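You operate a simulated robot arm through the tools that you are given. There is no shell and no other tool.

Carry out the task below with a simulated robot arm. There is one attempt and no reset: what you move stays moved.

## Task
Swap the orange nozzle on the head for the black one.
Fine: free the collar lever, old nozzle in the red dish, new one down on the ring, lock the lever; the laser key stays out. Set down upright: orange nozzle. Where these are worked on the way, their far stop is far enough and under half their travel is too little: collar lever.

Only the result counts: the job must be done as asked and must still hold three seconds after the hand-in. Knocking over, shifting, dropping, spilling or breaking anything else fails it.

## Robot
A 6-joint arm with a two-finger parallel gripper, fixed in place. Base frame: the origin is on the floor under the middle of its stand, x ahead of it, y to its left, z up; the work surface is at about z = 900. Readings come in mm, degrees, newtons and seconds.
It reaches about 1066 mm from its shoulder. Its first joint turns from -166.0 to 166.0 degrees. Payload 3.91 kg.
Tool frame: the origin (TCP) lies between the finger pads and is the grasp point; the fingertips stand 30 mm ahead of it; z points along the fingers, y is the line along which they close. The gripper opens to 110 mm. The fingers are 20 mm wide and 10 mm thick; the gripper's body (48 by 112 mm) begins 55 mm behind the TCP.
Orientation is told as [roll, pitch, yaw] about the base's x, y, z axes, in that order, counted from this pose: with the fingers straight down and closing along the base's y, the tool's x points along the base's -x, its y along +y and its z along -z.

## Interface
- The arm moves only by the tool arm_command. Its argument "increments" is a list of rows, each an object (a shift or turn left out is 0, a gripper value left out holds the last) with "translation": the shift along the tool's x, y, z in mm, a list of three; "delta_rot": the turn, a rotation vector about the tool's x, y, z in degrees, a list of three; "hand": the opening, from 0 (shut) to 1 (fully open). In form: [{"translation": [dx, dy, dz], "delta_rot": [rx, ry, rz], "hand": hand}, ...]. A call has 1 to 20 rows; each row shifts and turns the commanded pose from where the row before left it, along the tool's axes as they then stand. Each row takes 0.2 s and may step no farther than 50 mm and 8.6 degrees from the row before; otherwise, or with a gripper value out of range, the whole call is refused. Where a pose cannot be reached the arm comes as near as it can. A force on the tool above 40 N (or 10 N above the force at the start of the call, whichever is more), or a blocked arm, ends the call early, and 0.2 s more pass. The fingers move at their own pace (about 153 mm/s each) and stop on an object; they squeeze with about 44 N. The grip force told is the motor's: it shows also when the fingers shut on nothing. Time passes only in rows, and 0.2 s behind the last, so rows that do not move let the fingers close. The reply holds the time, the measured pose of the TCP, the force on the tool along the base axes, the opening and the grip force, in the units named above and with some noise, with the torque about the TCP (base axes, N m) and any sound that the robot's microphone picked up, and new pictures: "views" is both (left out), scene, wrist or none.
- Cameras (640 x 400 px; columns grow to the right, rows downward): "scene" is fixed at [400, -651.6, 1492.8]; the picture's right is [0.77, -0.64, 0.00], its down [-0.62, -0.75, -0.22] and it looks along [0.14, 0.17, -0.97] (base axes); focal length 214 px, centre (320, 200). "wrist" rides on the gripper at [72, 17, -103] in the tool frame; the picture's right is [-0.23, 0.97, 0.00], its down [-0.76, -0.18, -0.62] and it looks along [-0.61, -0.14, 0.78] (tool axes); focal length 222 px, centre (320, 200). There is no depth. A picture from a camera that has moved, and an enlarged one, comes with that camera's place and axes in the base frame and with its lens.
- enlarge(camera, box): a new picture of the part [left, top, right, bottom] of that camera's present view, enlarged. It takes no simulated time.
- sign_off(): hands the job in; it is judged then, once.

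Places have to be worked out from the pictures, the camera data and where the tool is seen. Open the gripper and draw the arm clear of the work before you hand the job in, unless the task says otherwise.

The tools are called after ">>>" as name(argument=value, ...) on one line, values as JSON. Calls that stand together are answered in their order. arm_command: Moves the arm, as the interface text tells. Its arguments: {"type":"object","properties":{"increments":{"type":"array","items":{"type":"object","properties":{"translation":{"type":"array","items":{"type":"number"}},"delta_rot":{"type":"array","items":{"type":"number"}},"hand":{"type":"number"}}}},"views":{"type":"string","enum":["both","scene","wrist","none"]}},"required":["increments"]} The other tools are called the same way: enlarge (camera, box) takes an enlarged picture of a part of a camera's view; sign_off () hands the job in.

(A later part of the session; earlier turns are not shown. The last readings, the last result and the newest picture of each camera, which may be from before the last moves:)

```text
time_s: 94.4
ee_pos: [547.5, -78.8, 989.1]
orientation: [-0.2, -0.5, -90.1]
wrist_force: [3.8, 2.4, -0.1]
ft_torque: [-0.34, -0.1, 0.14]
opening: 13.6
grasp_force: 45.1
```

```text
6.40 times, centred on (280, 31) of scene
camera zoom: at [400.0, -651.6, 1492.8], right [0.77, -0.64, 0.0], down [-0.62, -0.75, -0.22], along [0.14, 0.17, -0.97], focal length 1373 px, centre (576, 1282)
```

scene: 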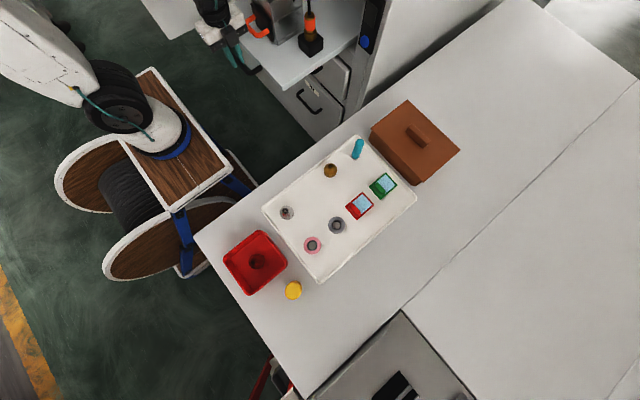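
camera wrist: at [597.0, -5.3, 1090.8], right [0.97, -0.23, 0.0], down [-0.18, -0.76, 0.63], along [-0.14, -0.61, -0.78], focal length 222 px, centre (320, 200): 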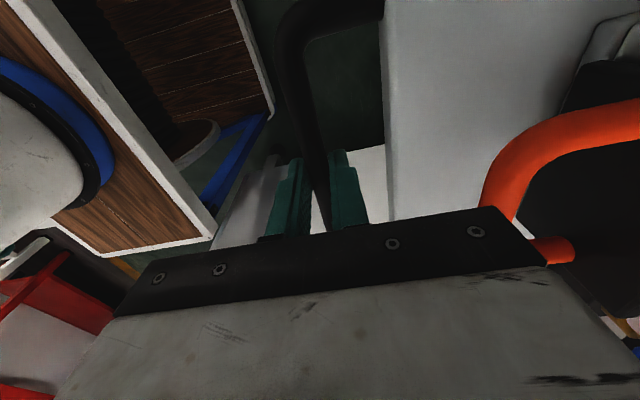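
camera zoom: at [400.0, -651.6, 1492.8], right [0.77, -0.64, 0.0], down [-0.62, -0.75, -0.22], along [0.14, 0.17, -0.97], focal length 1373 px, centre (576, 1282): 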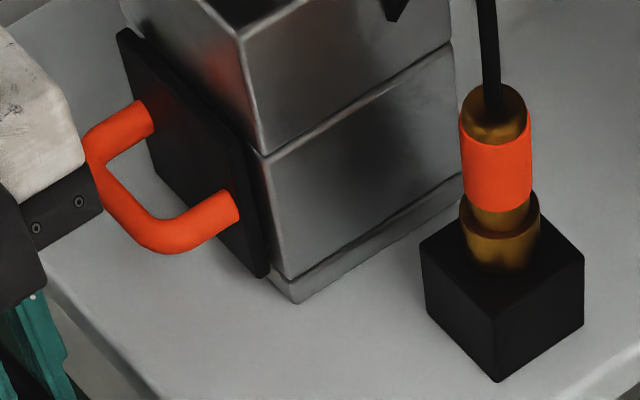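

The picture now coincides with the original. I open the fingers moderately and rise straight up.

>>> arm_command(increments=[{"hand": 0.2}, {"hand": 0.34}, {}, {"translation": [0, 0, -20]}, {"translation": [0, 0, -40]}, {"translation": [0, 0, -45]}, {"translation": [0, 0, -45]}, {"translation": [0, 0, -45]}, {"translation": [0, 0, -45]}, {"translation": [0, 0, -45]}, {}, {}], views="both")

>>> enlarge(camera="scene", box=[230, 0, 330, 62])

>>> enlarge(camera="wrist", box=[300, 0, 560, 220])

```text
time_s: 97.0
ee_pos: [547.8, -77.5, 1275.1]
orientation: [0.0, -0.5, -90.2]
wrist_force: [-0.4, -0.1, 0.4]
ft_torque: [-0.03, 0.0, 0.02]
opening: 37.4
grasp_force: 0.1
camera wrist: at [565.7, -3.1, 1375.9], right [0.97, -0.23, 0.0], down [-0.18, -0.76, 0.63], along [-0.14, -0.61, -0.78], focal length 222 px, centre (320, 200)
```

scene: 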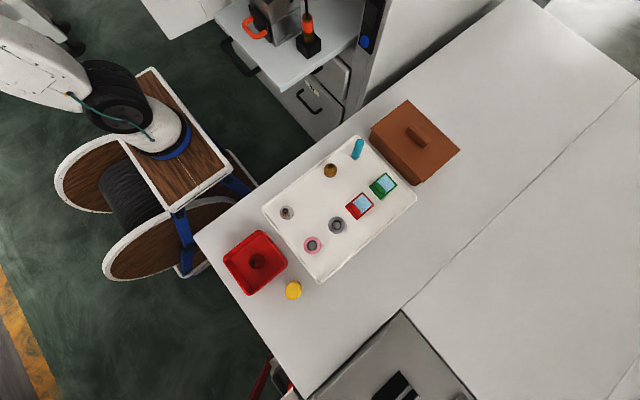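
wrist: 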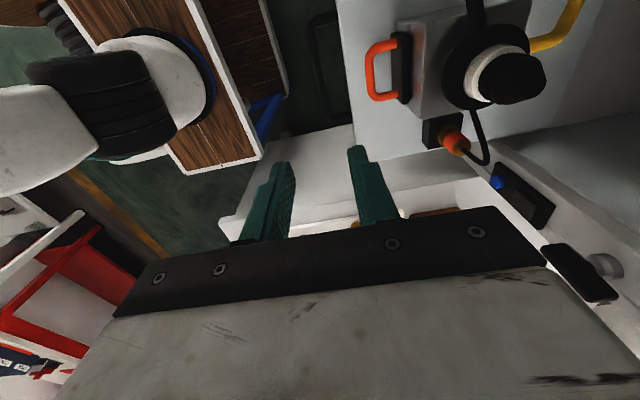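

```text
6.40 times, centred on (280, 31) of scene
camera zoom: at [400.0, -651.6, 1492.8], right [0.77, -0.64, 0.0], down [-0.62, -0.75, -0.22], along [0.14, 0.17, -0.97], focal length 1373 px, centre (576, 1282)
```

zoom: 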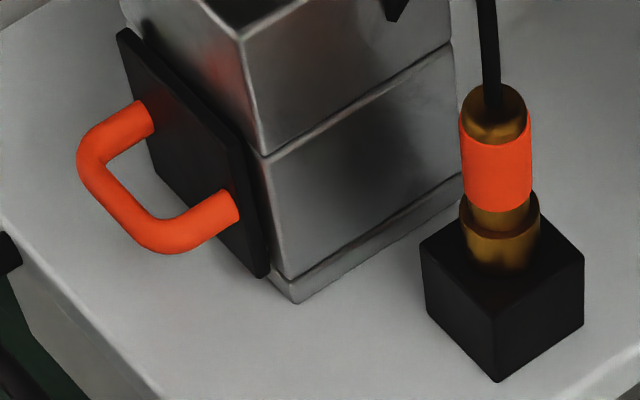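

```text
1.82 times, centred on (430, 110) of wrist
camera zoom: at [565.7, -3.1, 1375.9], right [0.97, -0.23, 0.0], down [-0.18, -0.76, 0.63], along [-0.14, -0.61, -0.78], focal length 404 px, centre (120, 364)
```

zoom: 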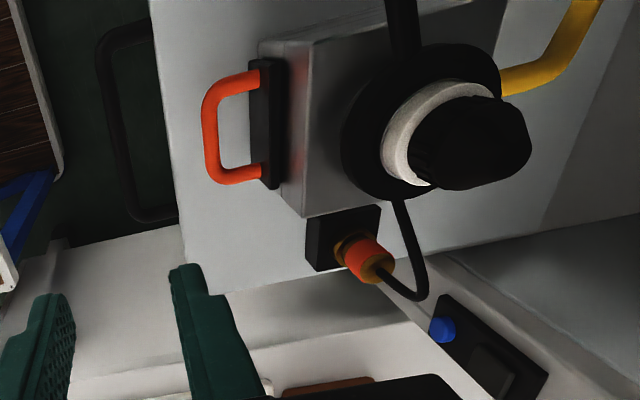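

The bed is back where it was. I return to the earlier viewing pose (671,-79,1328, yaw 0, fingers open) to compare the head, lever and surroundings against the first pictures.

>>> arm_command(increments=[{"delta_rot": [0, 0, -8.2]}, {"delta_rot": [0, 0, -8.2]}, {"delta_rot": [0, 0, -8.2]}, {"delta_rot": [0, 0, -8.2]}, {"delta_rot": [0, 0, -8.2]}, {"delta_rot": [0, 0, -8.2]}, {"delta_rot": [0, 0, -8.2]}, {"delta_rot": [0, 0, -8.2]}, {"delta_rot": [0, 0, -8.2]}, {"delta_rot": [0, 0, -8.2]}, {"delta_rot": [0, 0, -8.2]}, {"translation": [-20, -0.4, -26], "hand": 1.0}, {"translation": [-41, -0.4, -26]}, {"translation": [-41, -0.4, 0]}, {"translation": [-21, 0, 0]}, {}, {}], views="wrist")

>>> enlarge(camera="wrist", box=[270, 60, 430, 190])

>>> enlarge(camera="wrist", box=[400, 0, 640, 220])

```text
time_s: 100.6
ee_pos: [671.9, -77.5, 1326.8]
orientation: [-0.5, 0.1, 0.2]
wrist_force: [0.2, 0.0, 0.1]
ft_torque: [0.03, -0.03, 0.01]
opening: 109.9
grasp_force: 0.0
camera wrist: at [599.5, -59.0, 1428.3], right [0.23, 0.97, -0.01], down [0.76, -0.17, 0.62], along [0.61, -0.15, -0.78], focal length 222 px, centre (320, 200)
```

wrist: 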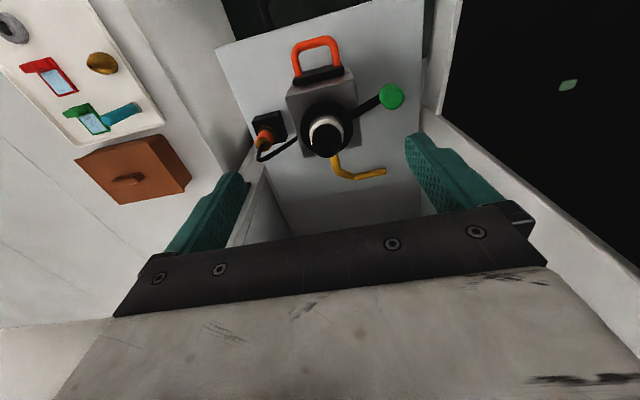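

```text
3.08 times, centred on (350, 125) of wrist
camera zoom: at [599.5, -59.0, 1428.3], right [0.23, 0.97, -0.01], down [0.76, -0.17, 0.62], along [0.61, -0.15, -0.78], focal length 684 px, centre (228, 431)
```

zoom: 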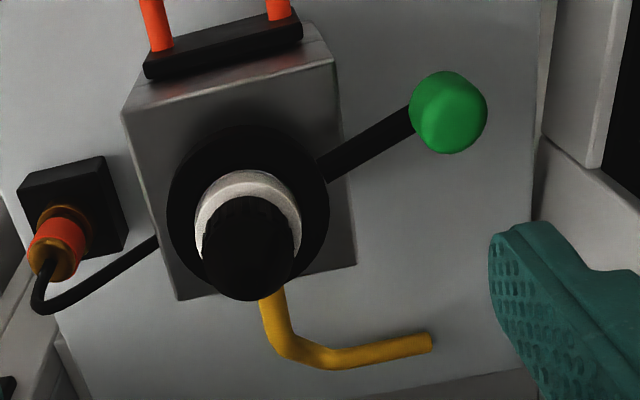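

```text
1.82 times, centred on (520, 110) of wrist
camera zoom: at [599.5, -59.0, 1428.3], right [0.23, 0.97, -0.01], down [0.76, -0.17, 0.62], along [0.61, -0.15, -0.78], focal length 404 px, centre (-44, 364)
```

zoom: 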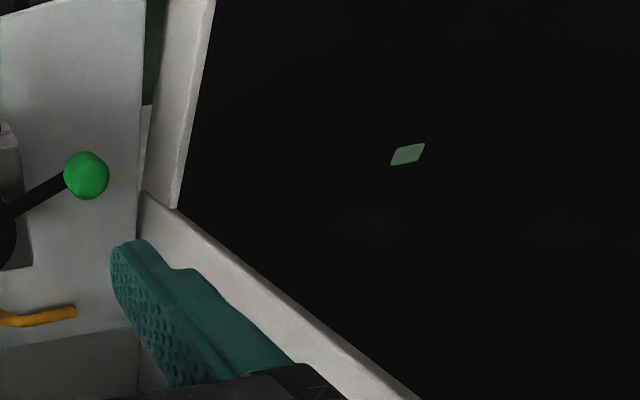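

The nozzle is on the ring and the lever is at its locked stop (~107°), but the open door's lower strip looks slightly shifted versus the first picture. I compare the scene camera's corner with my first enlargement.

>>> enlarge(camera="scene", box=[200, 0, 400, 125])

>>> enlarge(camera="scene", box=[120, 0, 240, 75])

```text
3.20 times, centred on (300, 62) of scene
camera zoom: at [400.0, -651.6, 1492.8], right [0.77, -0.64, 0.0], down [-0.62, -0.75, -0.22], along [0.14, 0.17, -0.97], focal length 686 px, centre (384, 640)
```

zoom: 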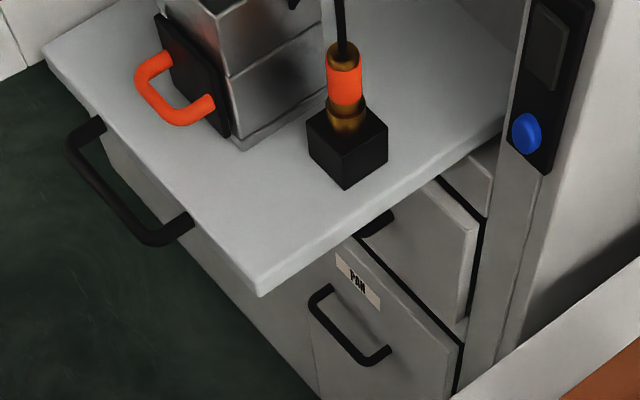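

```text
5.33 times, centred on (180, 38) of scene
camera zoom: at [400.0, -651.6, 1492.8], right [0.77, -0.64, 0.0], down [-0.62, -0.75, -0.22], along [0.14, 0.17, -0.97], focal length 1144 px, centre (1067, 1067)
```

zoom: 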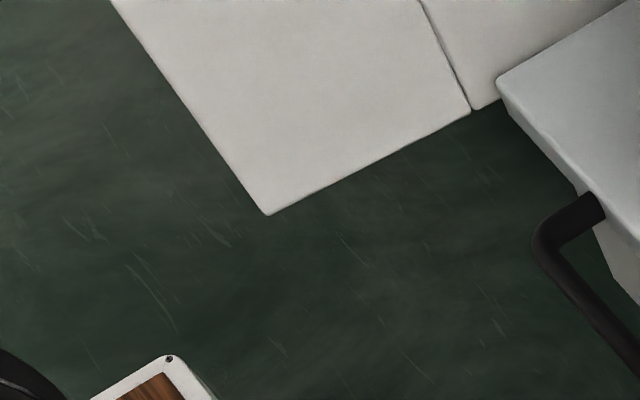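

The open door (bottom free corner moved from about (178,42) to (170,40) px in the scene view) seems to have swung ~4° when my camera bumped it earlier. I take a pitched view toward +y to see the door clearly before deciding how to put it back.

>>> arm_command(increments=[{"translation": [30, -15, 0]}, {"translation": [40, -15, 5]}, {"translation": [40, -20, 10]}, {"translation": [40, -20, 10]}, {"delta_rot": [0, 0, -8.2]}, {"delta_rot": [0, 0, -8.2]}, {"delta_rot": [0, 0, -8.2]}, {"delta_rot": [0, 0, -8.2]}, {"delta_rot": [0, 0, -8.2]}, {"delta_rot": [0, 0, -8.2]}, {"delta_rot": [0, 0, -8.2]}, {"delta_rot": [0, 0, -8.2]}, {"delta_rot": [0, 0, -8.2]}, {"delta_rot": [0, 0, -8.2]}, {"delta_rot": [0, 0, -8.2]}, {}, {}], views="wrist")

>>> arm_command(increments=[{"delta_rot": [0, -8, 0]}, {"delta_rot": [0, -8, 0]}, {"delta_rot": [0, -8, 0]}, {"delta_rot": [0, -8, 0]}, {"delta_rot": [0, -8, 0]}, {}, {}, {}], views="wrist")

```text
time_s: 104.2
ee_pos: [522.0, -149.2, 1302.6]
orientation: [0.0, 0.5, 90.3]
wrist_force: [-1.1, 0.8, -0.7]
ft_torque: [0.01, 0.01, 0.03]
opening: 109.9
grasp_force: 0.1
camera wrist: at [505.4, -218.8, 1405.1], right [-0.98, 0.22, 0.0], down [0.17, 0.77, 0.62], along [0.14, 0.6, -0.79], focal length 222 px, centre (320, 200)
```

wrist: 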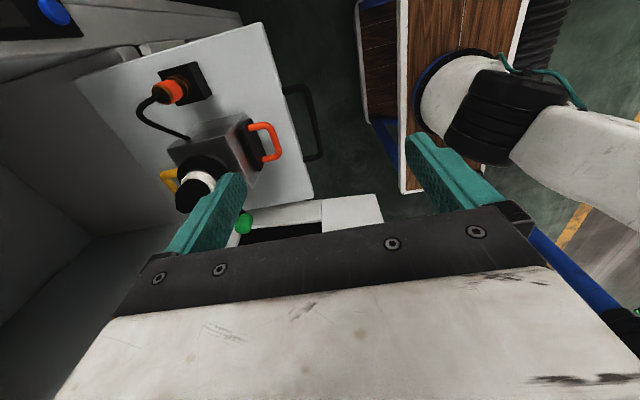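

```text
time_s: 106.0
ee_pos: [521.7, -148.0, 1302.8]
orientation: [0.2, -39.6, 90.1]
wrist_force: [-0.4, -0.3, 0.3]
ft_torque: [-0.01, -0.01, 0.02]
opening: 109.8
grasp_force: 0.0
camera wrist: at [505.5, -268.4, 1334.8], right [-0.97, 0.17, 0.15], down [0.18, 0.19, 0.96], along [0.14, 0.97, -0.22], focal length 222 px, centre (320, 200)
```

wrist: 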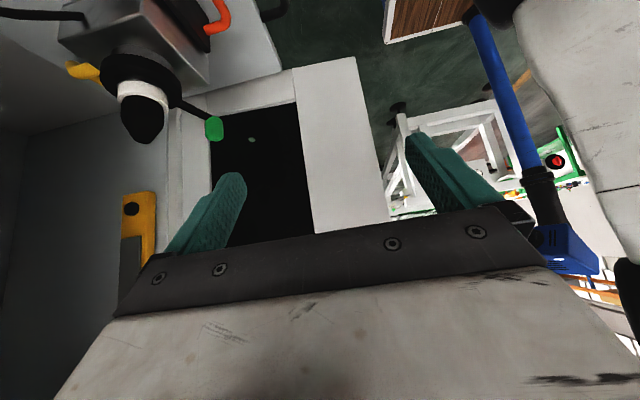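

Now I see the door: hinged at left (x ≈ 820), free end at right, dark window. I enlarge it.

>>> enlarge(camera="wrist", box=[150, 40, 420, 240])

```text
2.00 times, centred on (285, 140) of wrist
camera zoom: at [505.5, -268.4, 1334.8], right [-0.97, 0.17, 0.15], down [0.18, 0.19, 0.96], along [0.14, 0.97, -0.22], focal length 444 px, centre (390, 320)
```

zoom: 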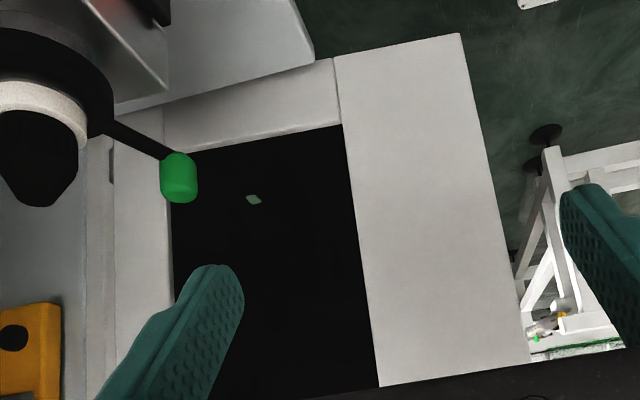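

Measurements put the door's free bottom corner at about (444,158,938), roughly 3° (≈ 20 mm at the free end) further open than at the start, so I'd like to nudge it back from its outer side. First I straighten the tool and test whether the arm can reach a tighter radius (≈ 420 mm) needed to pass around the free edge.

>>> arm_command(increments=[{"delta_rot": [0, 8, 0], "hand": 0.0}, {"delta_rot": [0, 8, 0]}, {"delta_rot": [0, 8, 0]}, {"delta_rot": [0, 8, 0]}, {"delta_rot": [0, 8, 0]}, {"delta_rot": [0, 0, 8.2]}, {"delta_rot": [0, 0, 8.2]}, {"delta_rot": [0, 0, 8.2]}, {"delta_rot": [0, 0, 8.2]}, {"delta_rot": [0, 0, 8.2]}, {"delta_rot": [0, 0, 8.2]}, {"delta_rot": [0, 0, 8.2]}, {"delta_rot": [0, 0, 8.2]}, {"delta_rot": [0, 0, 8.2]}, {"delta_rot": [0, 0, 8.2]}, {"delta_rot": [0, 0, 8.2]}, {}], views="none")

>>> arm_command(increments=[{"translation": [31, 5, 26]}, {"translation": [31, 5, 26]}, {"translation": [31, 5, 26]}, {"translation": [30, 5, 26]}, {}, {}], views="both")

```text
time_s: 109.6
ee_pos: [522.5, -148.4, 1302.2]
orientation: [-0.5, 0.1, 0.0]
wrist_force: [0.4, 0.4, 0.6]
ft_torque: [-0.01, 0.0, 0.01]
opening: 0.0
grasp_force: 37.6
```

```text
time_s: 111.0
ee_pos: [400.1, -126.1, 1198.1]
orientation: [-0.6, 0.1, 0.1]
wrist_force: [0.1, -0.6, 0.5]
ft_torque: [0.01, 0.01, -0.01]
opening: 0.0
grasp_force: 37.6
camera wrist: at [327.7, -108.9, 1300.9], right [0.23, 0.97, -0.01], down [0.76, -0.17, 0.62], along [0.61, -0.15, -0.78], focal length 222 px, centre (320, 200)
```

scene: 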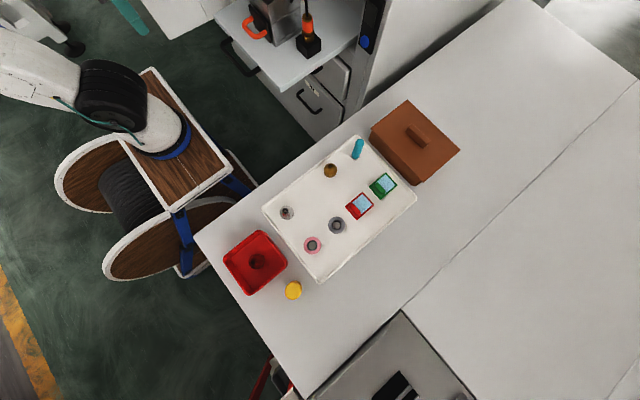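
wrist: 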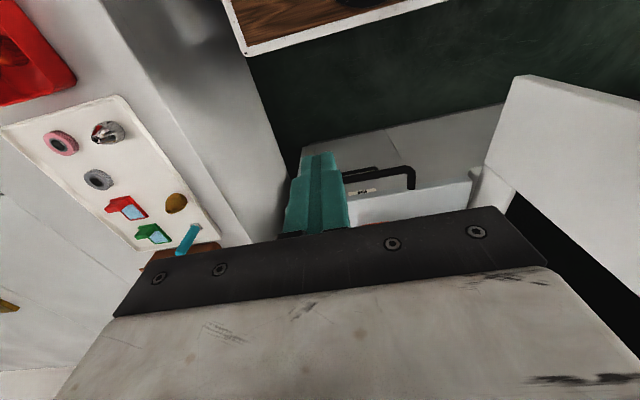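

r ≈ 420 works. I test a tighter radius (~375 mm) so the wrist would clear the door edge with margin.

>>> arm_command(increments=[{"translation": [21, 6.5, 0]}, {"translation": [21, 6.5, 0]}, {}, {}], views="none")

```text
time_s: 112.0
ee_pos: [355.6, -117.3, 1199.3]
orientation: [-0.5, 0.1, 0.1]
wrist_force: [-0.3, 1.5, -0.4]
ft_torque: [-0.03, 0.0, -0.05]
opening: 0.0
grasp_force: 37.8
```

That radius works too. I sweep around the base in 6° steps toward +y (first five steps), staying inside the door's free edge, and look.

>>> arm_command(increments=[{"translation": [-10.4, 37.7, 0], "delta_rot": [0, 0, -6]}, {"translation": [-10.4, 37.7, 0], "delta_rot": [0, 0, -6]}, {"translation": [-10.4, 37.7, 0], "delta_rot": [0, 0, -6]}, {"translation": [-10.4, 37.7, 0], "delta_rot": [0, 0, -6]}, {}, {}], views="both")

```text
time_s: 113.4
ee_pos: [375.7, 38.6, 1197.4]
orientation: [-0.3, 0.3, 24.1]
wrist_force: [-0.1, -0.1, 0.3]
ft_torque: [0.01, 0.01, 0.02]
opening: 0.0
grasp_force: 37.6
camera wrist: at [302.4, 26.5, 1299.3], right [-0.19, 0.98, -0.01], down [0.77, 0.15, 0.62], along [0.61, 0.11, -0.78], focal length 222 px, centre (320, 200)
```

scene: 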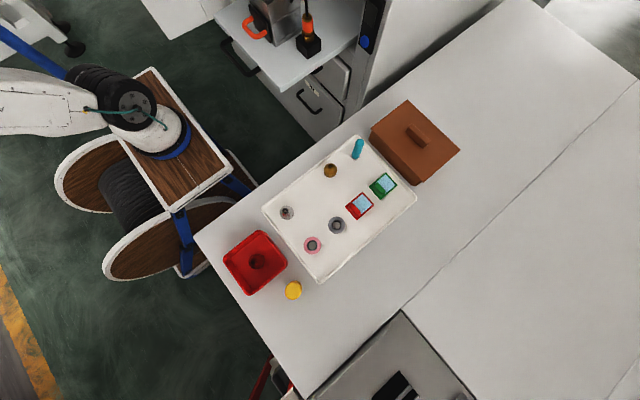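
wrist: 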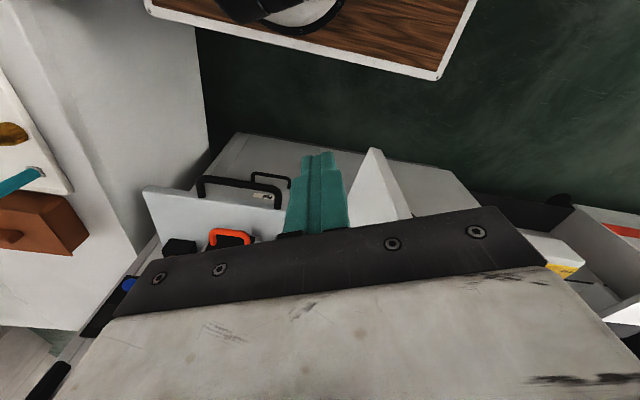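

Now I see the door edge-on and some equipment on the far side. I enlarge that region.

>>> enlarge(camera="wrist", box=[300, 120, 640, 330])

>>> enlarge(camera="wrist", box=[330, 130, 430, 225])

```text
1.88 times, centred on (470, 225) of wrist
camera zoom: at [302.4, 26.5, 1299.3], right [-0.19, 0.98, -0.01], down [0.77, 0.15, 0.62], along [0.61, 0.11, -0.78], focal length 418 px, centre (38, 153)
```

zoom: 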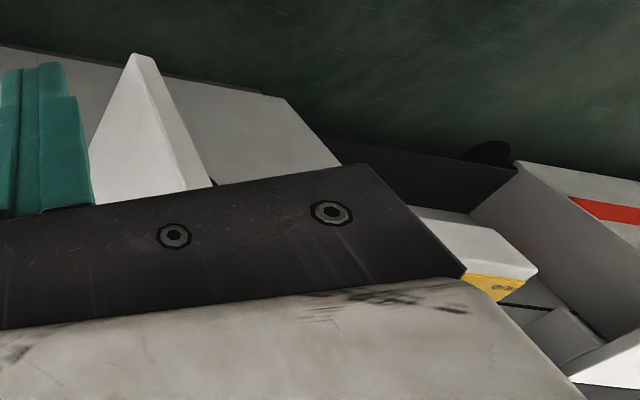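

```text
4.21 times, centred on (380, 178) of wrist
camera zoom: at [302.4, 26.5, 1299.3], right [-0.19, 0.98, -0.01], down [0.77, 0.15, 0.62], along [0.61, 0.11, -0.78], focal length 935 px, centre (67, 295)
```

zoom: 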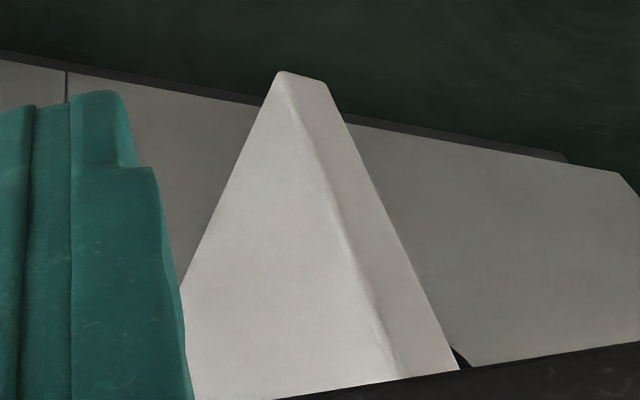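

Triangulated: the door's bottom edge is z ≈ 954, its free-end inner corner (447,139), thickness ≈ 21 mm; the space beyond looks empty at working height. I continue the sweep past the free edge.

>>> arm_command(increments=[{"translation": [-10.4, 38.1, 0], "delta_rot": [0, 0, -6]}, {"translation": [-10.4, 38.1, 0], "delta_rot": [0, 0, -6]}, {"translation": [-10.4, 38.1, 0], "delta_rot": [0, 0, -6]}, {"translation": [-10.4, 38.1, 0], "delta_rot": [0, 0, -6]}, {"translation": [-10.4, 38.1, 0], "delta_rot": [0, 0, -6]}, {"translation": [-10.4, 38.1, 0], "delta_rot": [0, 0, -6]}, {}, {}], views="both")

```text
time_s: 115.2
ee_pos: [285.9, 253.3, 1194.5]
orientation: [-0.2, 0.5, 58.8]
wrist_force: [0.2, 0.4, -0.1]
ft_torque: [0.0, 0.01, 0.02]
opening: 0.0
grasp_force: 37.7
camera wrist: at [234.2, 201.4, 1296.2], right [-0.72, 0.7, -0.01], down [0.55, 0.57, 0.62], along [0.43, 0.44, -0.79], focal length 222 px, centre (320, 200)
```

scene: 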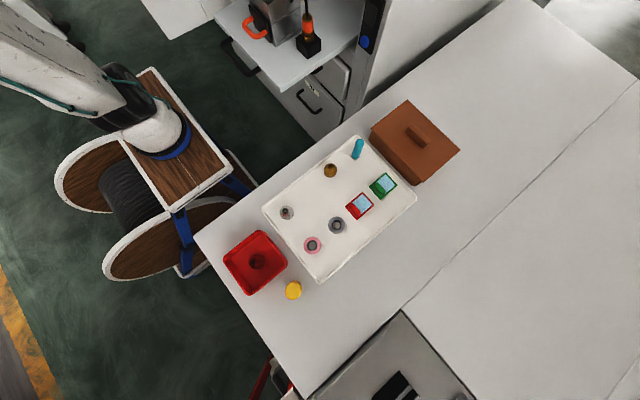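
wrist: 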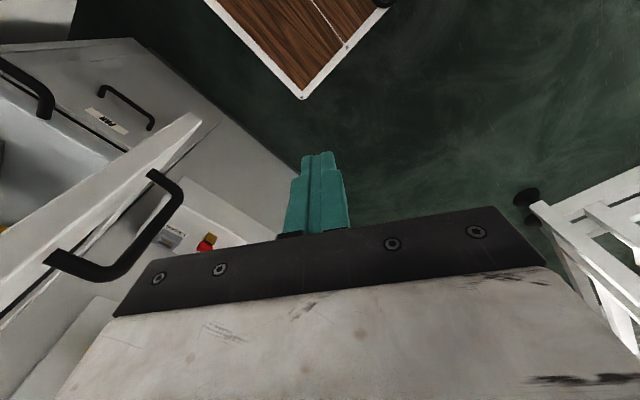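

The outside of the door shows a vertical bow handle near its free end (bar ≈ (480,199), z 1071–1192) — a good place to move the door precisely. I move out to clear space at about (400,340,1250) and turn the wrist to yaw −90°.

>>> arm_command(increments=[{"translation": [-33.4, -13.1, -13.7]}, {"translation": [-33.4, -13.1, -13.7]}, {"translation": [-33.4, -13.1, -13.7]}, {"translation": [-33.4, -13.1, -13.7]}, {}, {}], views="wrist")

>>> arm_command(increments=[{"delta_rot": [0, 0, 8.3]}, {"delta_rot": [0, 0, 8.3]}, {"delta_rot": [0, 0, 8.3]}, {"delta_rot": [0, 0, 8.3]}, {"delta_rot": [0, 0, 8.3]}, {"delta_rot": [0, 0, 8.3]}, {"delta_rot": [0, 0, 8.3]}, {"delta_rot": [0, 0, 8.3]}, {"delta_rot": [0, 0, 8.3]}, {"delta_rot": [0, 0, 8.3]}, {"delta_rot": [0, 0, 8.3]}, {"delta_rot": [0, 0, 8.3]}, {"delta_rot": [0, 0, 8.3]}, {"delta_rot": [0, 0, 8.3]}, {"delta_rot": [0, 0, 8.3]}, {"delta_rot": [0, 0, 8.3]}, {"delta_rot": [0, 0, 8.3]}, {"delta_rot": [0, 0, 7.7]}, {}, {}], views="both")

```text
time_s: 116.6
ee_pos: [392.4, 340.9, 1248.0]
orientation: [-0.1, 0.5, 60.1]
wrist_force: [-0.7, 0.4, 0.1]
ft_torque: [0.02, 0.0, 0.05]
opening: 0.0
grasp_force: 37.3
camera wrist: at [343.1, 289.0, 1351.8], right [-0.73, 0.68, 0.0], down [0.54, 0.58, 0.62], along [0.42, 0.45, -0.79], focal length 222 px, centre (320, 200)
```

wrist: 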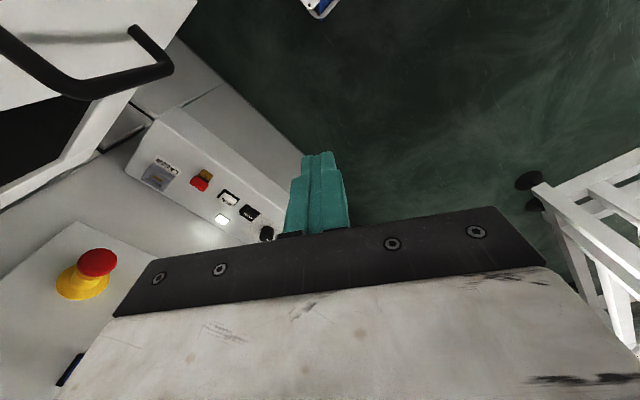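

```text
time_s: 120.8
ee_pos: [391.3, 341.8, 1248.6]
orientation: [-0.1, -0.5, -88.8]
wrist_force: [-0.3, -0.5, -0.9]
ft_torque: [0.01, 0.0, 0.0]
opening: 0.2
grasp_force: 37.8
camera wrist: at [407.6, 416.5, 1350.4], right [0.98, -0.21, 0.0], down [-0.16, -0.76, 0.63], along [-0.13, -0.62, -0.78], focal length 222 px, centre (320, 200)
```

scene: 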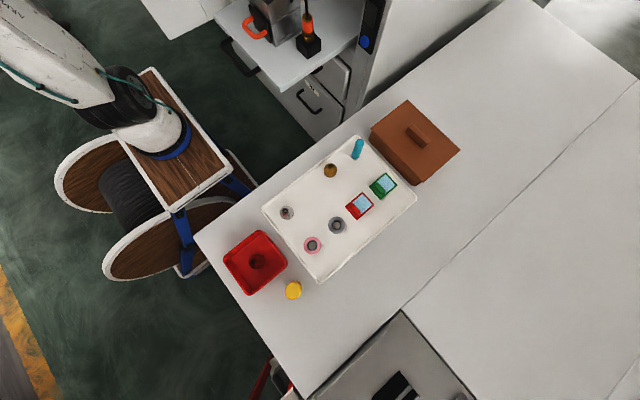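
wrist: 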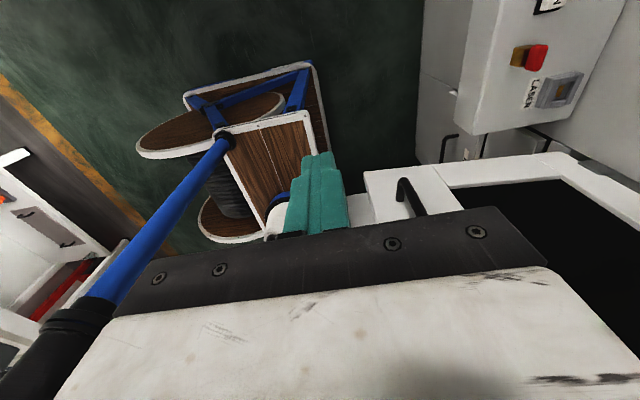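

The console with the laser key and e-stop is well away (x > 800). I tilt the fingers 30° toward the door, open to ~60 mm and move to a pre-approach in front of the handle for measurement.

>>> arm_command(increments=[{"delta_rot": [0, -7.5, 0], "hand": 0.55}, {"delta_rot": [0, -7.5, 0]}, {"delta_rot": [0, -7.5, 0]}, {"delta_rot": [0, -7.5, 0]}, {"translation": [-13.8, 24, 22.1]}, {"translation": [-13.8, 24, 22.1]}, {"translation": [-13.8, 24, 22.1]}, {}, {}], views="wrist")

>>> enlarge(camera="wrist", box=[220, 40, 480, 240])

```text
time_s: 122.8
ee_pos: [466.5, 273.4, 1210.9]
orientation: [-0.2, -30.5, -88.8]
wrist_force: [-0.1, 0.3, 0.6]
ft_torque: [-0.01, 0.01, 0.01]
opening: 60.6
grasp_force: 0.1
camera wrist: at [480.6, 389.2, 1262.7], right [0.98, -0.17, 0.11], down [-0.17, -0.34, 0.92], along [-0.12, -0.92, -0.37], focal length 222 px, centre (320, 200)
```

wrist: 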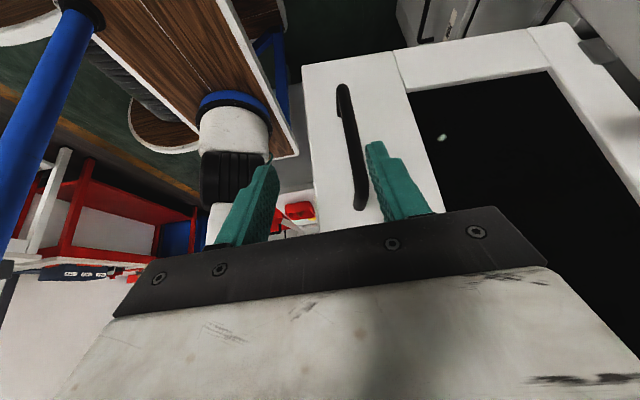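

```text
2.00 times, centred on (350, 140) of wrist
camera zoom: at [480.6, 389.2, 1262.7], right [0.98, -0.17, 0.11], down [-0.17, -0.34, 0.92], along [-0.12, -0.92, -0.37], focal length 444 px, centre (260, 320)
```

zoom: 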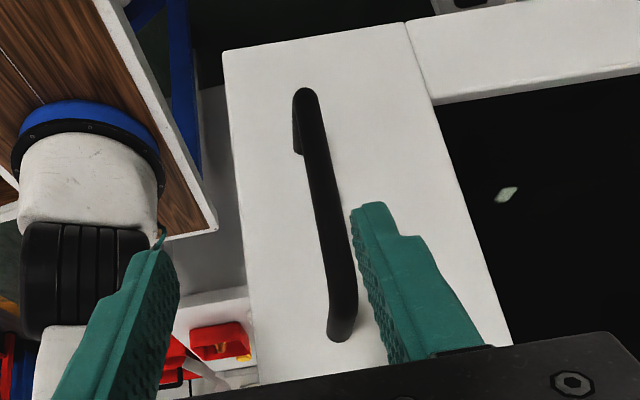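

From outside: door face slope ≈ 5°, handle bar at about (494,200), z 1062–1190. I align in front of the bar at z ≈ 1135.

>>> arm_command(increments=[{"translation": [19.3, 13.7, 32.7]}, {"translation": [19.3, 13.7, 32.7]}, {}, {}], views="wrist")

>>> enlarge(camera="wrist", box=[220, 40, 480, 240])

```text
time_s: 123.8
ee_pos: [491.3, 275.8, 1135.7]
orientation: [-0.2, -30.5, -88.7]
wrist_force: [-0.4, -0.3, 0.6]
ft_torque: [0.05, 0.0, -0.01]
opening: 60.5
grasp_force: 0.0
camera wrist: at [507.2, 391.9, 1186.8], right [0.98, -0.17, 0.11], down [-0.17, -0.34, 0.92], along [-0.12, -0.92, -0.37], focal length 222 px, centre (320, 200)
```

wrist: 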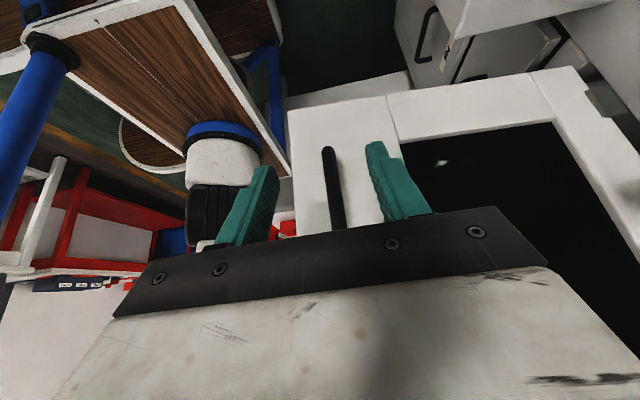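

```text
2.00 times, centred on (350, 140) of wrist
camera zoom: at [507.2, 391.9, 1186.8], right [0.98, -0.17, 0.11], down [-0.17, -0.34, 0.92], along [-0.12, -0.92, -0.37], focal length 444 px, centre (260, 320)
```

zoom: 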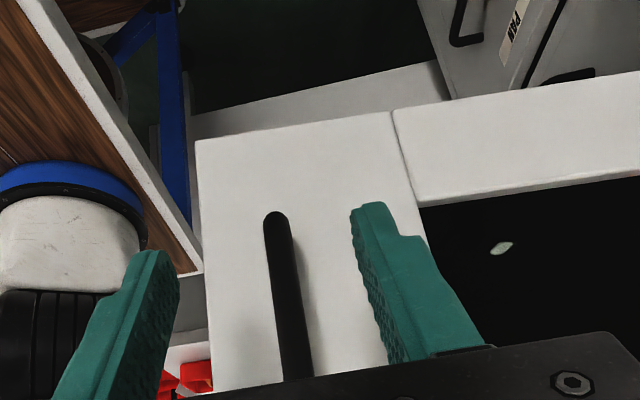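

The bar sits about x ≈ 496 between the fingers' lines. I approach along −y so that it goes between the open fingers.

>>> arm_command(increments=[{"translation": [-16.2, 1, 9.6]}, {"translation": [-16.2, 1, 9.6]}, {"translation": [-16.2, 1, 9.6]}, {}, {}], views="wrist")

>>> enlarge(camera="wrist", box=[220, 40, 480, 240])

```text
time_s: 125.0
ee_pos: [497.0, 221.1, 1136.0]
orientation: [-0.2, -30.4, -88.7]
wrist_force: [-0.3, -0.7, -0.1]
ft_torque: [0.03, -0.04, 0.02]
opening: 60.4
grasp_force: 0.1
camera wrist: at [511.5, 335.2, 1188.0], right [0.98, -0.17, 0.11], down [-0.17, -0.34, 0.92], along [-0.12, -0.92, -0.37], focal length 222 px, centre (320, 200)
```

wrist: 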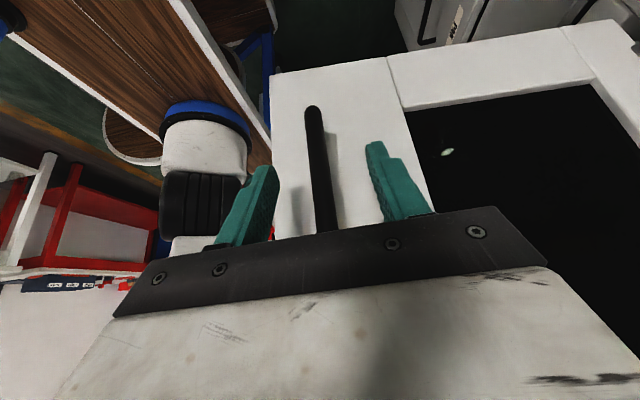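

```text
2.00 times, centred on (350, 140) of wrist
camera zoom: at [511.5, 335.2, 1188.0], right [0.98, -0.17, 0.11], down [-0.17, -0.34, 0.92], along [-0.12, -0.92, -0.37], focal length 444 px, centre (260, 320)
```

zoom: 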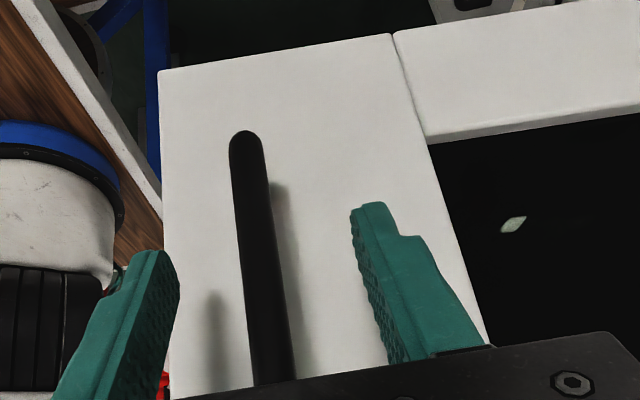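

The bar is centred between the fingers. I move the last 20 mm and close gently on it.

>>> arm_command(increments=[{"translation": [-8.6, 0.2, 5.1]}, {"translation": [-8.6, 0.2, 5.1]}, {}, {"hand": 0.3}, {"hand": 0.2}, {"hand": 0.1}, {"hand": 0.0}, {}, {}], views="both")

>>> enlarge(camera="scene", box=[200, 0, 400, 125])

>>> enlarge(camera="scene", box=[120, 0, 240, 75])

```text
time_s: 127.0
ee_pos: [496.4, 200.1, 1136.0]
orientation: [-0.1, -30.5, -88.6]
wrist_force: [-27.1, 5.1, -9.6]
ft_torque: [0.22, -0.57, -0.07]
opening: 13.7
grasp_force: 44.9
camera wrist: at [510.5, 315.9, 1187.5], right [0.98, -0.17, 0.11], down [-0.17, -0.34, 0.92], along [-0.12, -0.92, -0.36], focal length 222 px, centre (320, 200)
```

scene: 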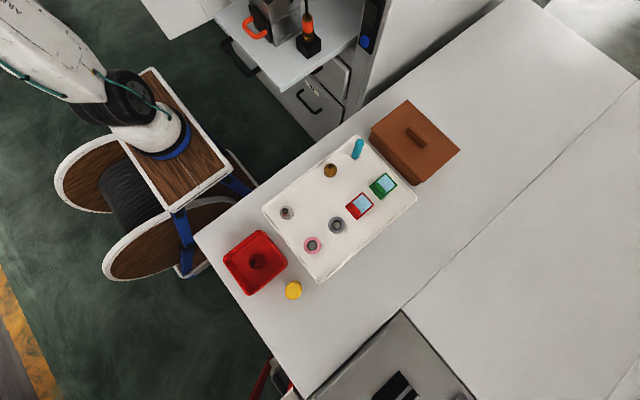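
wrist: 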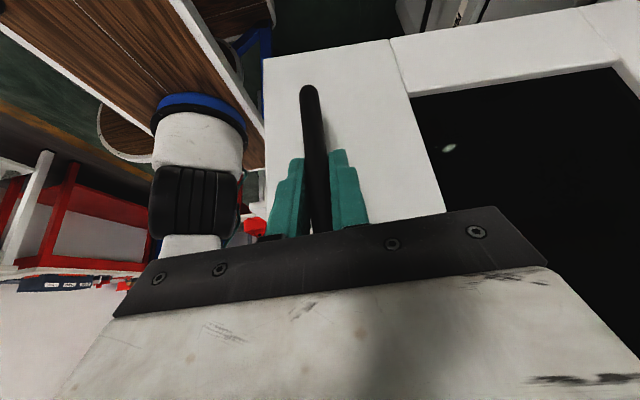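

```text
3.20 times, centred on (300, 62) of scene
camera zoom: at [400.0, -651.6, 1492.8], right [0.77, -0.64, 0.0], down [-0.62, -0.75, -0.22], along [0.14, 0.17, -0.97], focal length 686 px, centre (384, 640)
```

zoom: 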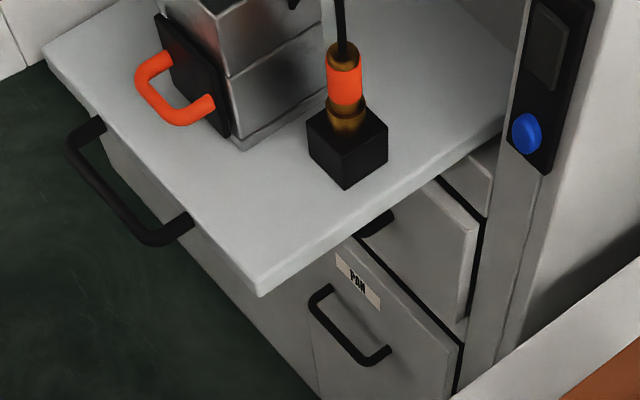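

```text
5.33 times, centred on (180, 38) of scene
camera zoom: at [400.0, -651.6, 1492.8], right [0.77, -0.64, 0.0], down [-0.62, -0.75, -0.22], along [0.14, 0.17, -0.97], focal length 1144 px, centre (1067, 1067)
```

zoom: 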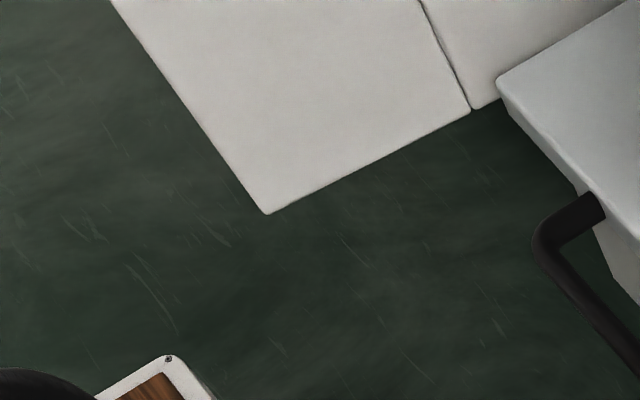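

I have the door handle; the door itself hasn't moved yet. Its hinge is near (830,105), so I swing the bar about it: roughly −9 mm in y and −3.5 mm in x first, then compare.

>>> arm_command(increments=[{"translation": [0, -1, 0]}, {"translation": [-2.6, -0.8, 1.5]}, {"translation": [-2.6, -0.8, 1.5]}, {"translation": [-2.6, -0.8, 1.5]}, {}, {}], views="none")

>>> enlarge(camera="scene", box=[200, 0, 400, 125])

>>> enlarge(camera="scene", box=[120, 0, 240, 75])

```text
time_s: 128.4
ee_pos: [492.6, 189.3, 1135.6]
orientation: [-0.1, -30.5, -88.7]
wrist_force: [-15.2, 4.6, -4.3]
ft_torque: [-0.24, -0.29, -0.01]
opening: 13.8
grasp_force: 44.9
```

```text
3.20 times, centred on (300, 62) of scene
camera zoom: at [400.0, -651.6, 1492.8], right [0.77, -0.64, 0.0], down [-0.62, -0.75, -0.22], along [0.14, 0.17, -0.97], focal length 686 px, centre (384, 640)
```

zoom: 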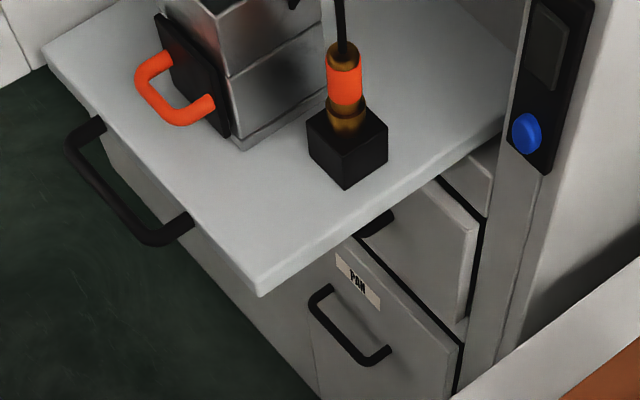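

```text
5.33 times, centred on (180, 38) of scene
camera zoom: at [400.0, -651.6, 1492.8], right [0.77, -0.64, 0.0], down [-0.62, -0.75, -0.22], along [0.14, 0.17, -0.97], focal length 1144 px, centre (1067, 1067)
```

zoom: 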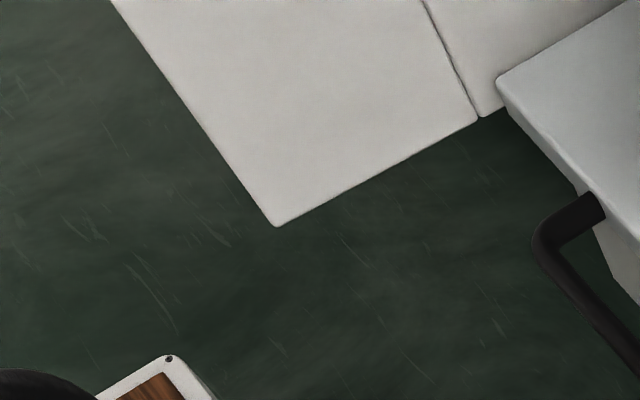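

The door follows (free corner moved ~11 mm, 1.6°). From the remaining offsets in the pictures about 1° is left, ≈ 6 mm at the bar; I move that.

>>> arm_command(increments=[{"translation": [-2.6, -1.2, 1.5]}, {"translation": [-2.6, -1.2, 1.5]}, {}, {}], views="none")

>>> enlarge(camera="scene", box=[200, 0, 400, 125])

>>> enlarge(camera="scene", box=[120, 0, 240, 75])

```text
time_s: 129.4
ee_pos: [492.7, 184.1, 1137.5]
orientation: [-0.1, -30.6, -88.7]
wrist_force: [-12.6, 2.5, -4.5]
ft_torque: [0.36, -0.48, 0.03]
opening: 13.8
grasp_force: 45.0
```

```text
3.20 times, centred on (300, 62) of scene
camera zoom: at [400.0, -651.6, 1492.8], right [0.77, -0.64, 0.0], down [-0.62, -0.75, -0.22], along [0.14, 0.17, -0.97], focal length 686 px, centre (384, 640)
```

zoom: 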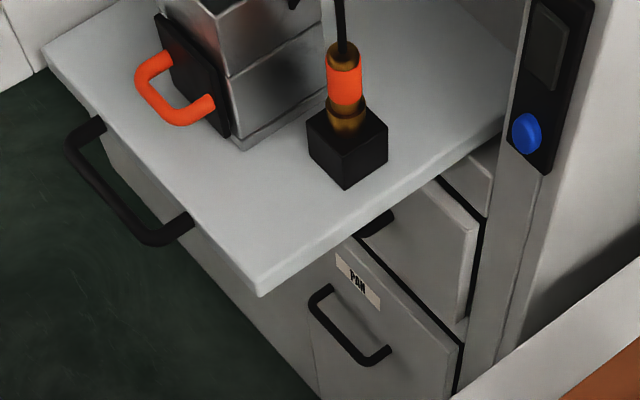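

```text
5.33 times, centred on (180, 38) of scene
camera zoom: at [400.0, -651.6, 1492.8], right [0.77, -0.64, 0.0], down [-0.62, -0.75, -0.22], along [0.14, 0.17, -0.97], focal length 1144 px, centre (1067, 1067)
```

zoom: 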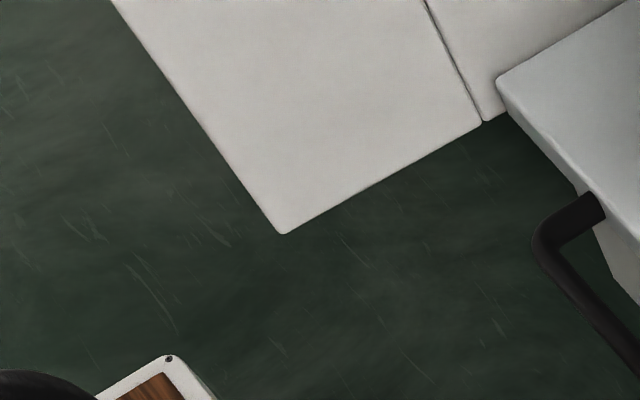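

The picture now agrees with the first one (door edge at ≈ (0,92), seam end ≈ (36,72) in the same enlargement). I release the handle and back away along the way I came.

>>> arm_command(increments=[{"hand": 0.2}, {"hand": 0.4}, {"hand": 0.55}, {}, {"translation": [16.2, -0.4, -9.6]}, {"translation": [16.2, -0.4, -9.6]}, {"translation": [16.2, -0.4, -9.6]}, {"translation": [16.2, -0.4, -9.6]}, {"translation": [10, -0.4, -6]}, {}], views="wrist")

>>> enlarge(camera="scene", box=[120, 0, 240, 75])

```text
time_s: 131.6
ee_pos: [489.1, 271.4, 1137.3]
orientation: [-0.1, -30.5, -88.7]
wrist_force: [-0.2, 0.1, -0.4]
ft_torque: [0.01, 0.0, 0.03]
opening: 60.3
grasp_force: 0.0
camera wrist: at [503.6, 387.3, 1187.7], right [0.98, -0.17, 0.11], down [-0.17, -0.34, 0.92], along [-0.12, -0.92, -0.37], focal length 222 px, centre (320, 200)
```

wrist: 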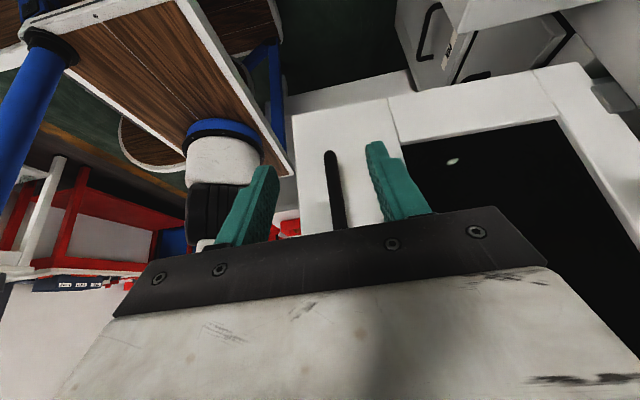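

```text
5.33 times, centred on (180, 38) of scene
camera zoom: at [400.0, -651.6, 1492.8], right [0.77, -0.64, 0.0], down [-0.62, -0.75, -0.22], along [0.14, 0.17, -0.97], focal length 1144 px, centre (1067, 1067)
```

zoom: 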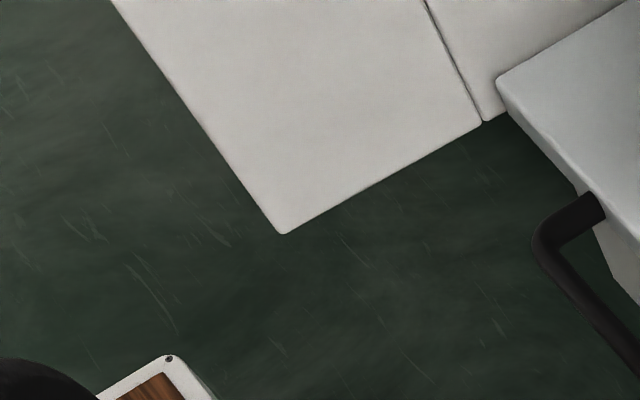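

The door holds its place. I retreat to clear space, straighten the tool, and turn the wrist back.

>>> arm_command(increments=[{"translation": [1.1, -24.5, -33.1]}, {"translation": [1.1, -24.5, -33.1]}, {"translation": [1.1, -24.5, -33.1]}, {"translation": [1.1, -24.5, -33.1]}, {"delta_rot": [0, 7.6, 0]}, {"delta_rot": [0, 7.6, 0]}, {"delta_rot": [0, 7.6, 0]}, {"delta_rot": [0, 7.7, 0]}, {"hand": 0.0}, {}], views="none")

>>> arm_command(increments=[{"delta_rot": [0, 0, -8.3]}, {"delta_rot": [0, 0, -8.3]}, {"delta_rot": [0, 0, -8.3]}, {"delta_rot": [0, 0, -8.3]}, {"delta_rot": [0, 0, -8.3]}, {"delta_rot": [0, 0, -8.3]}, {"delta_rot": [0, 0, -8.3]}, {"delta_rot": [0, 0, -8.3]}, {"delta_rot": [0, 0, -8.3]}, {"delta_rot": [0, 0, -8.3]}, {"delta_rot": [0, 0, -8.3]}, {"delta_rot": [0, 0, -8.3]}, {"delta_rot": [0, 0, -8.3]}, {"delta_rot": [0, 0, -8.3]}, {"delta_rot": [0, 0, -8.3]}, {"delta_rot": [0, 0, -8.3]}, {"delta_rot": [0, 0, -8.3]}, {"delta_rot": [0, 0, -7.7]}, {}, {}], views="wrist")

```text
time_s: 133.8
ee_pos: [388.3, 338.6, 1249.6]
orientation: [-0.1, 0.1, -88.7]
wrist_force: [0.1, 0.5, 0.0]
ft_torque: [0.02, 0.01, 0.04]
opening: 0.2
grasp_force: 37.6
```

```text
time_s: 138.0
ee_pos: [388.7, 338.6, 1248.6]
orientation: [0.1, 0.0, 60.1]
wrist_force: [-0.6, -0.4, 0.6]
ft_torque: [-0.02, 0.02, -0.01]
opening: 0.1
grasp_force: 38.0
camera wrist: at [338.6, 285.3, 1351.2], right [-0.73, 0.68, 0.0], down [0.54, 0.57, 0.62], along [0.42, 0.46, -0.78], focal length 222 px, centre (320, 200)
```

wrist: 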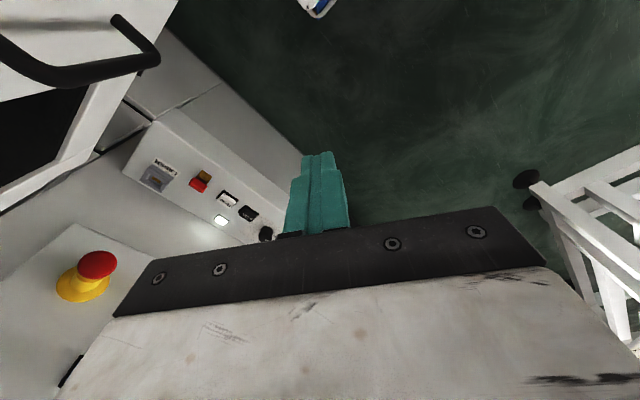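

Clear. I move in to the tight radius and sweep back past the door edge the same way, in two stages.

>>> arm_command(increments=[{"translation": [31.5, 11.6, 13.5]}, {"translation": [31.5, 11.6, 13.5]}, {"translation": [31.5, 11.6, 13.5]}, {"translation": [31.5, 11.6, 13.5]}, {}, {"translation": [14.7, -37.1, 0], "delta_rot": [0, 0, 6]}, {"translation": [14.7, -37.1, 0], "delta_rot": [0, 0, 6]}, {"translation": [14.7, -37.1, 0], "delta_rot": [0, 0, 6]}, {}], views="none")

```text
time_s: 140.0
ee_pos: [347.5, 151.5, 1194.2]
orientation: [0.2, 0.1, 42.2]
wrist_force: [-0.9, -0.6, -0.7]
ft_torque: [0.03, 0.0, 0.0]
opening: 0.1
grasp_force: 37.7
```

On track at r ≈ 379 mm. I continue the sweep back to the −y side.

>>> arm_command(increments=[{"translation": [14.7, -37.1, 0], "delta_rot": [0, 0, 6]}, {"translation": [14.7, -37.1, 0], "delta_rot": [0, 0, 6]}, {"translation": [14.7, -37.1, 0], "delta_rot": [0, 0, 6]}, {"translation": [14.7, -37.1, 0], "delta_rot": [0, 0, 6]}, {"translation": [14.7, -37.1, 0], "delta_rot": [0, 0, 6]}, {"translation": [14.7, -37.1, 0], "delta_rot": [0, 0, 6]}, {"translation": [14.7, -37.1, 0], "delta_rot": [0, 0, 6]}, {}, {}], views="both")

```text
time_s: 142.0
ee_pos: [362.5, -121.8, 1197.0]
orientation: [0.0, 0.1, 0.1]
wrist_force: [-0.5, -0.8, 0.8]
ft_torque: [0.0, 0.0, 0.01]
opening: 0.1
grasp_force: 38.2
camera wrist: at [290.1, -103.7, 1298.5], right [0.23, 0.97, 0.0], down [0.76, -0.18, 0.62], along [0.61, -0.14, -0.78], focal length 222 px, centre (320, 200)
```

scene: 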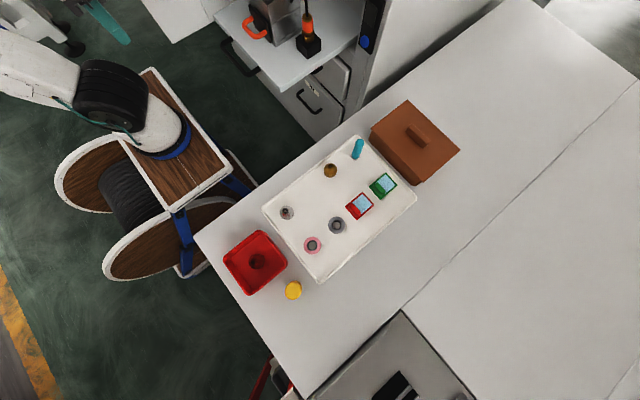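
wrist: 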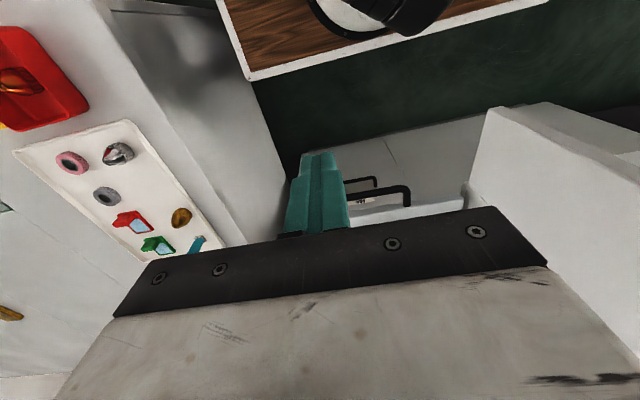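

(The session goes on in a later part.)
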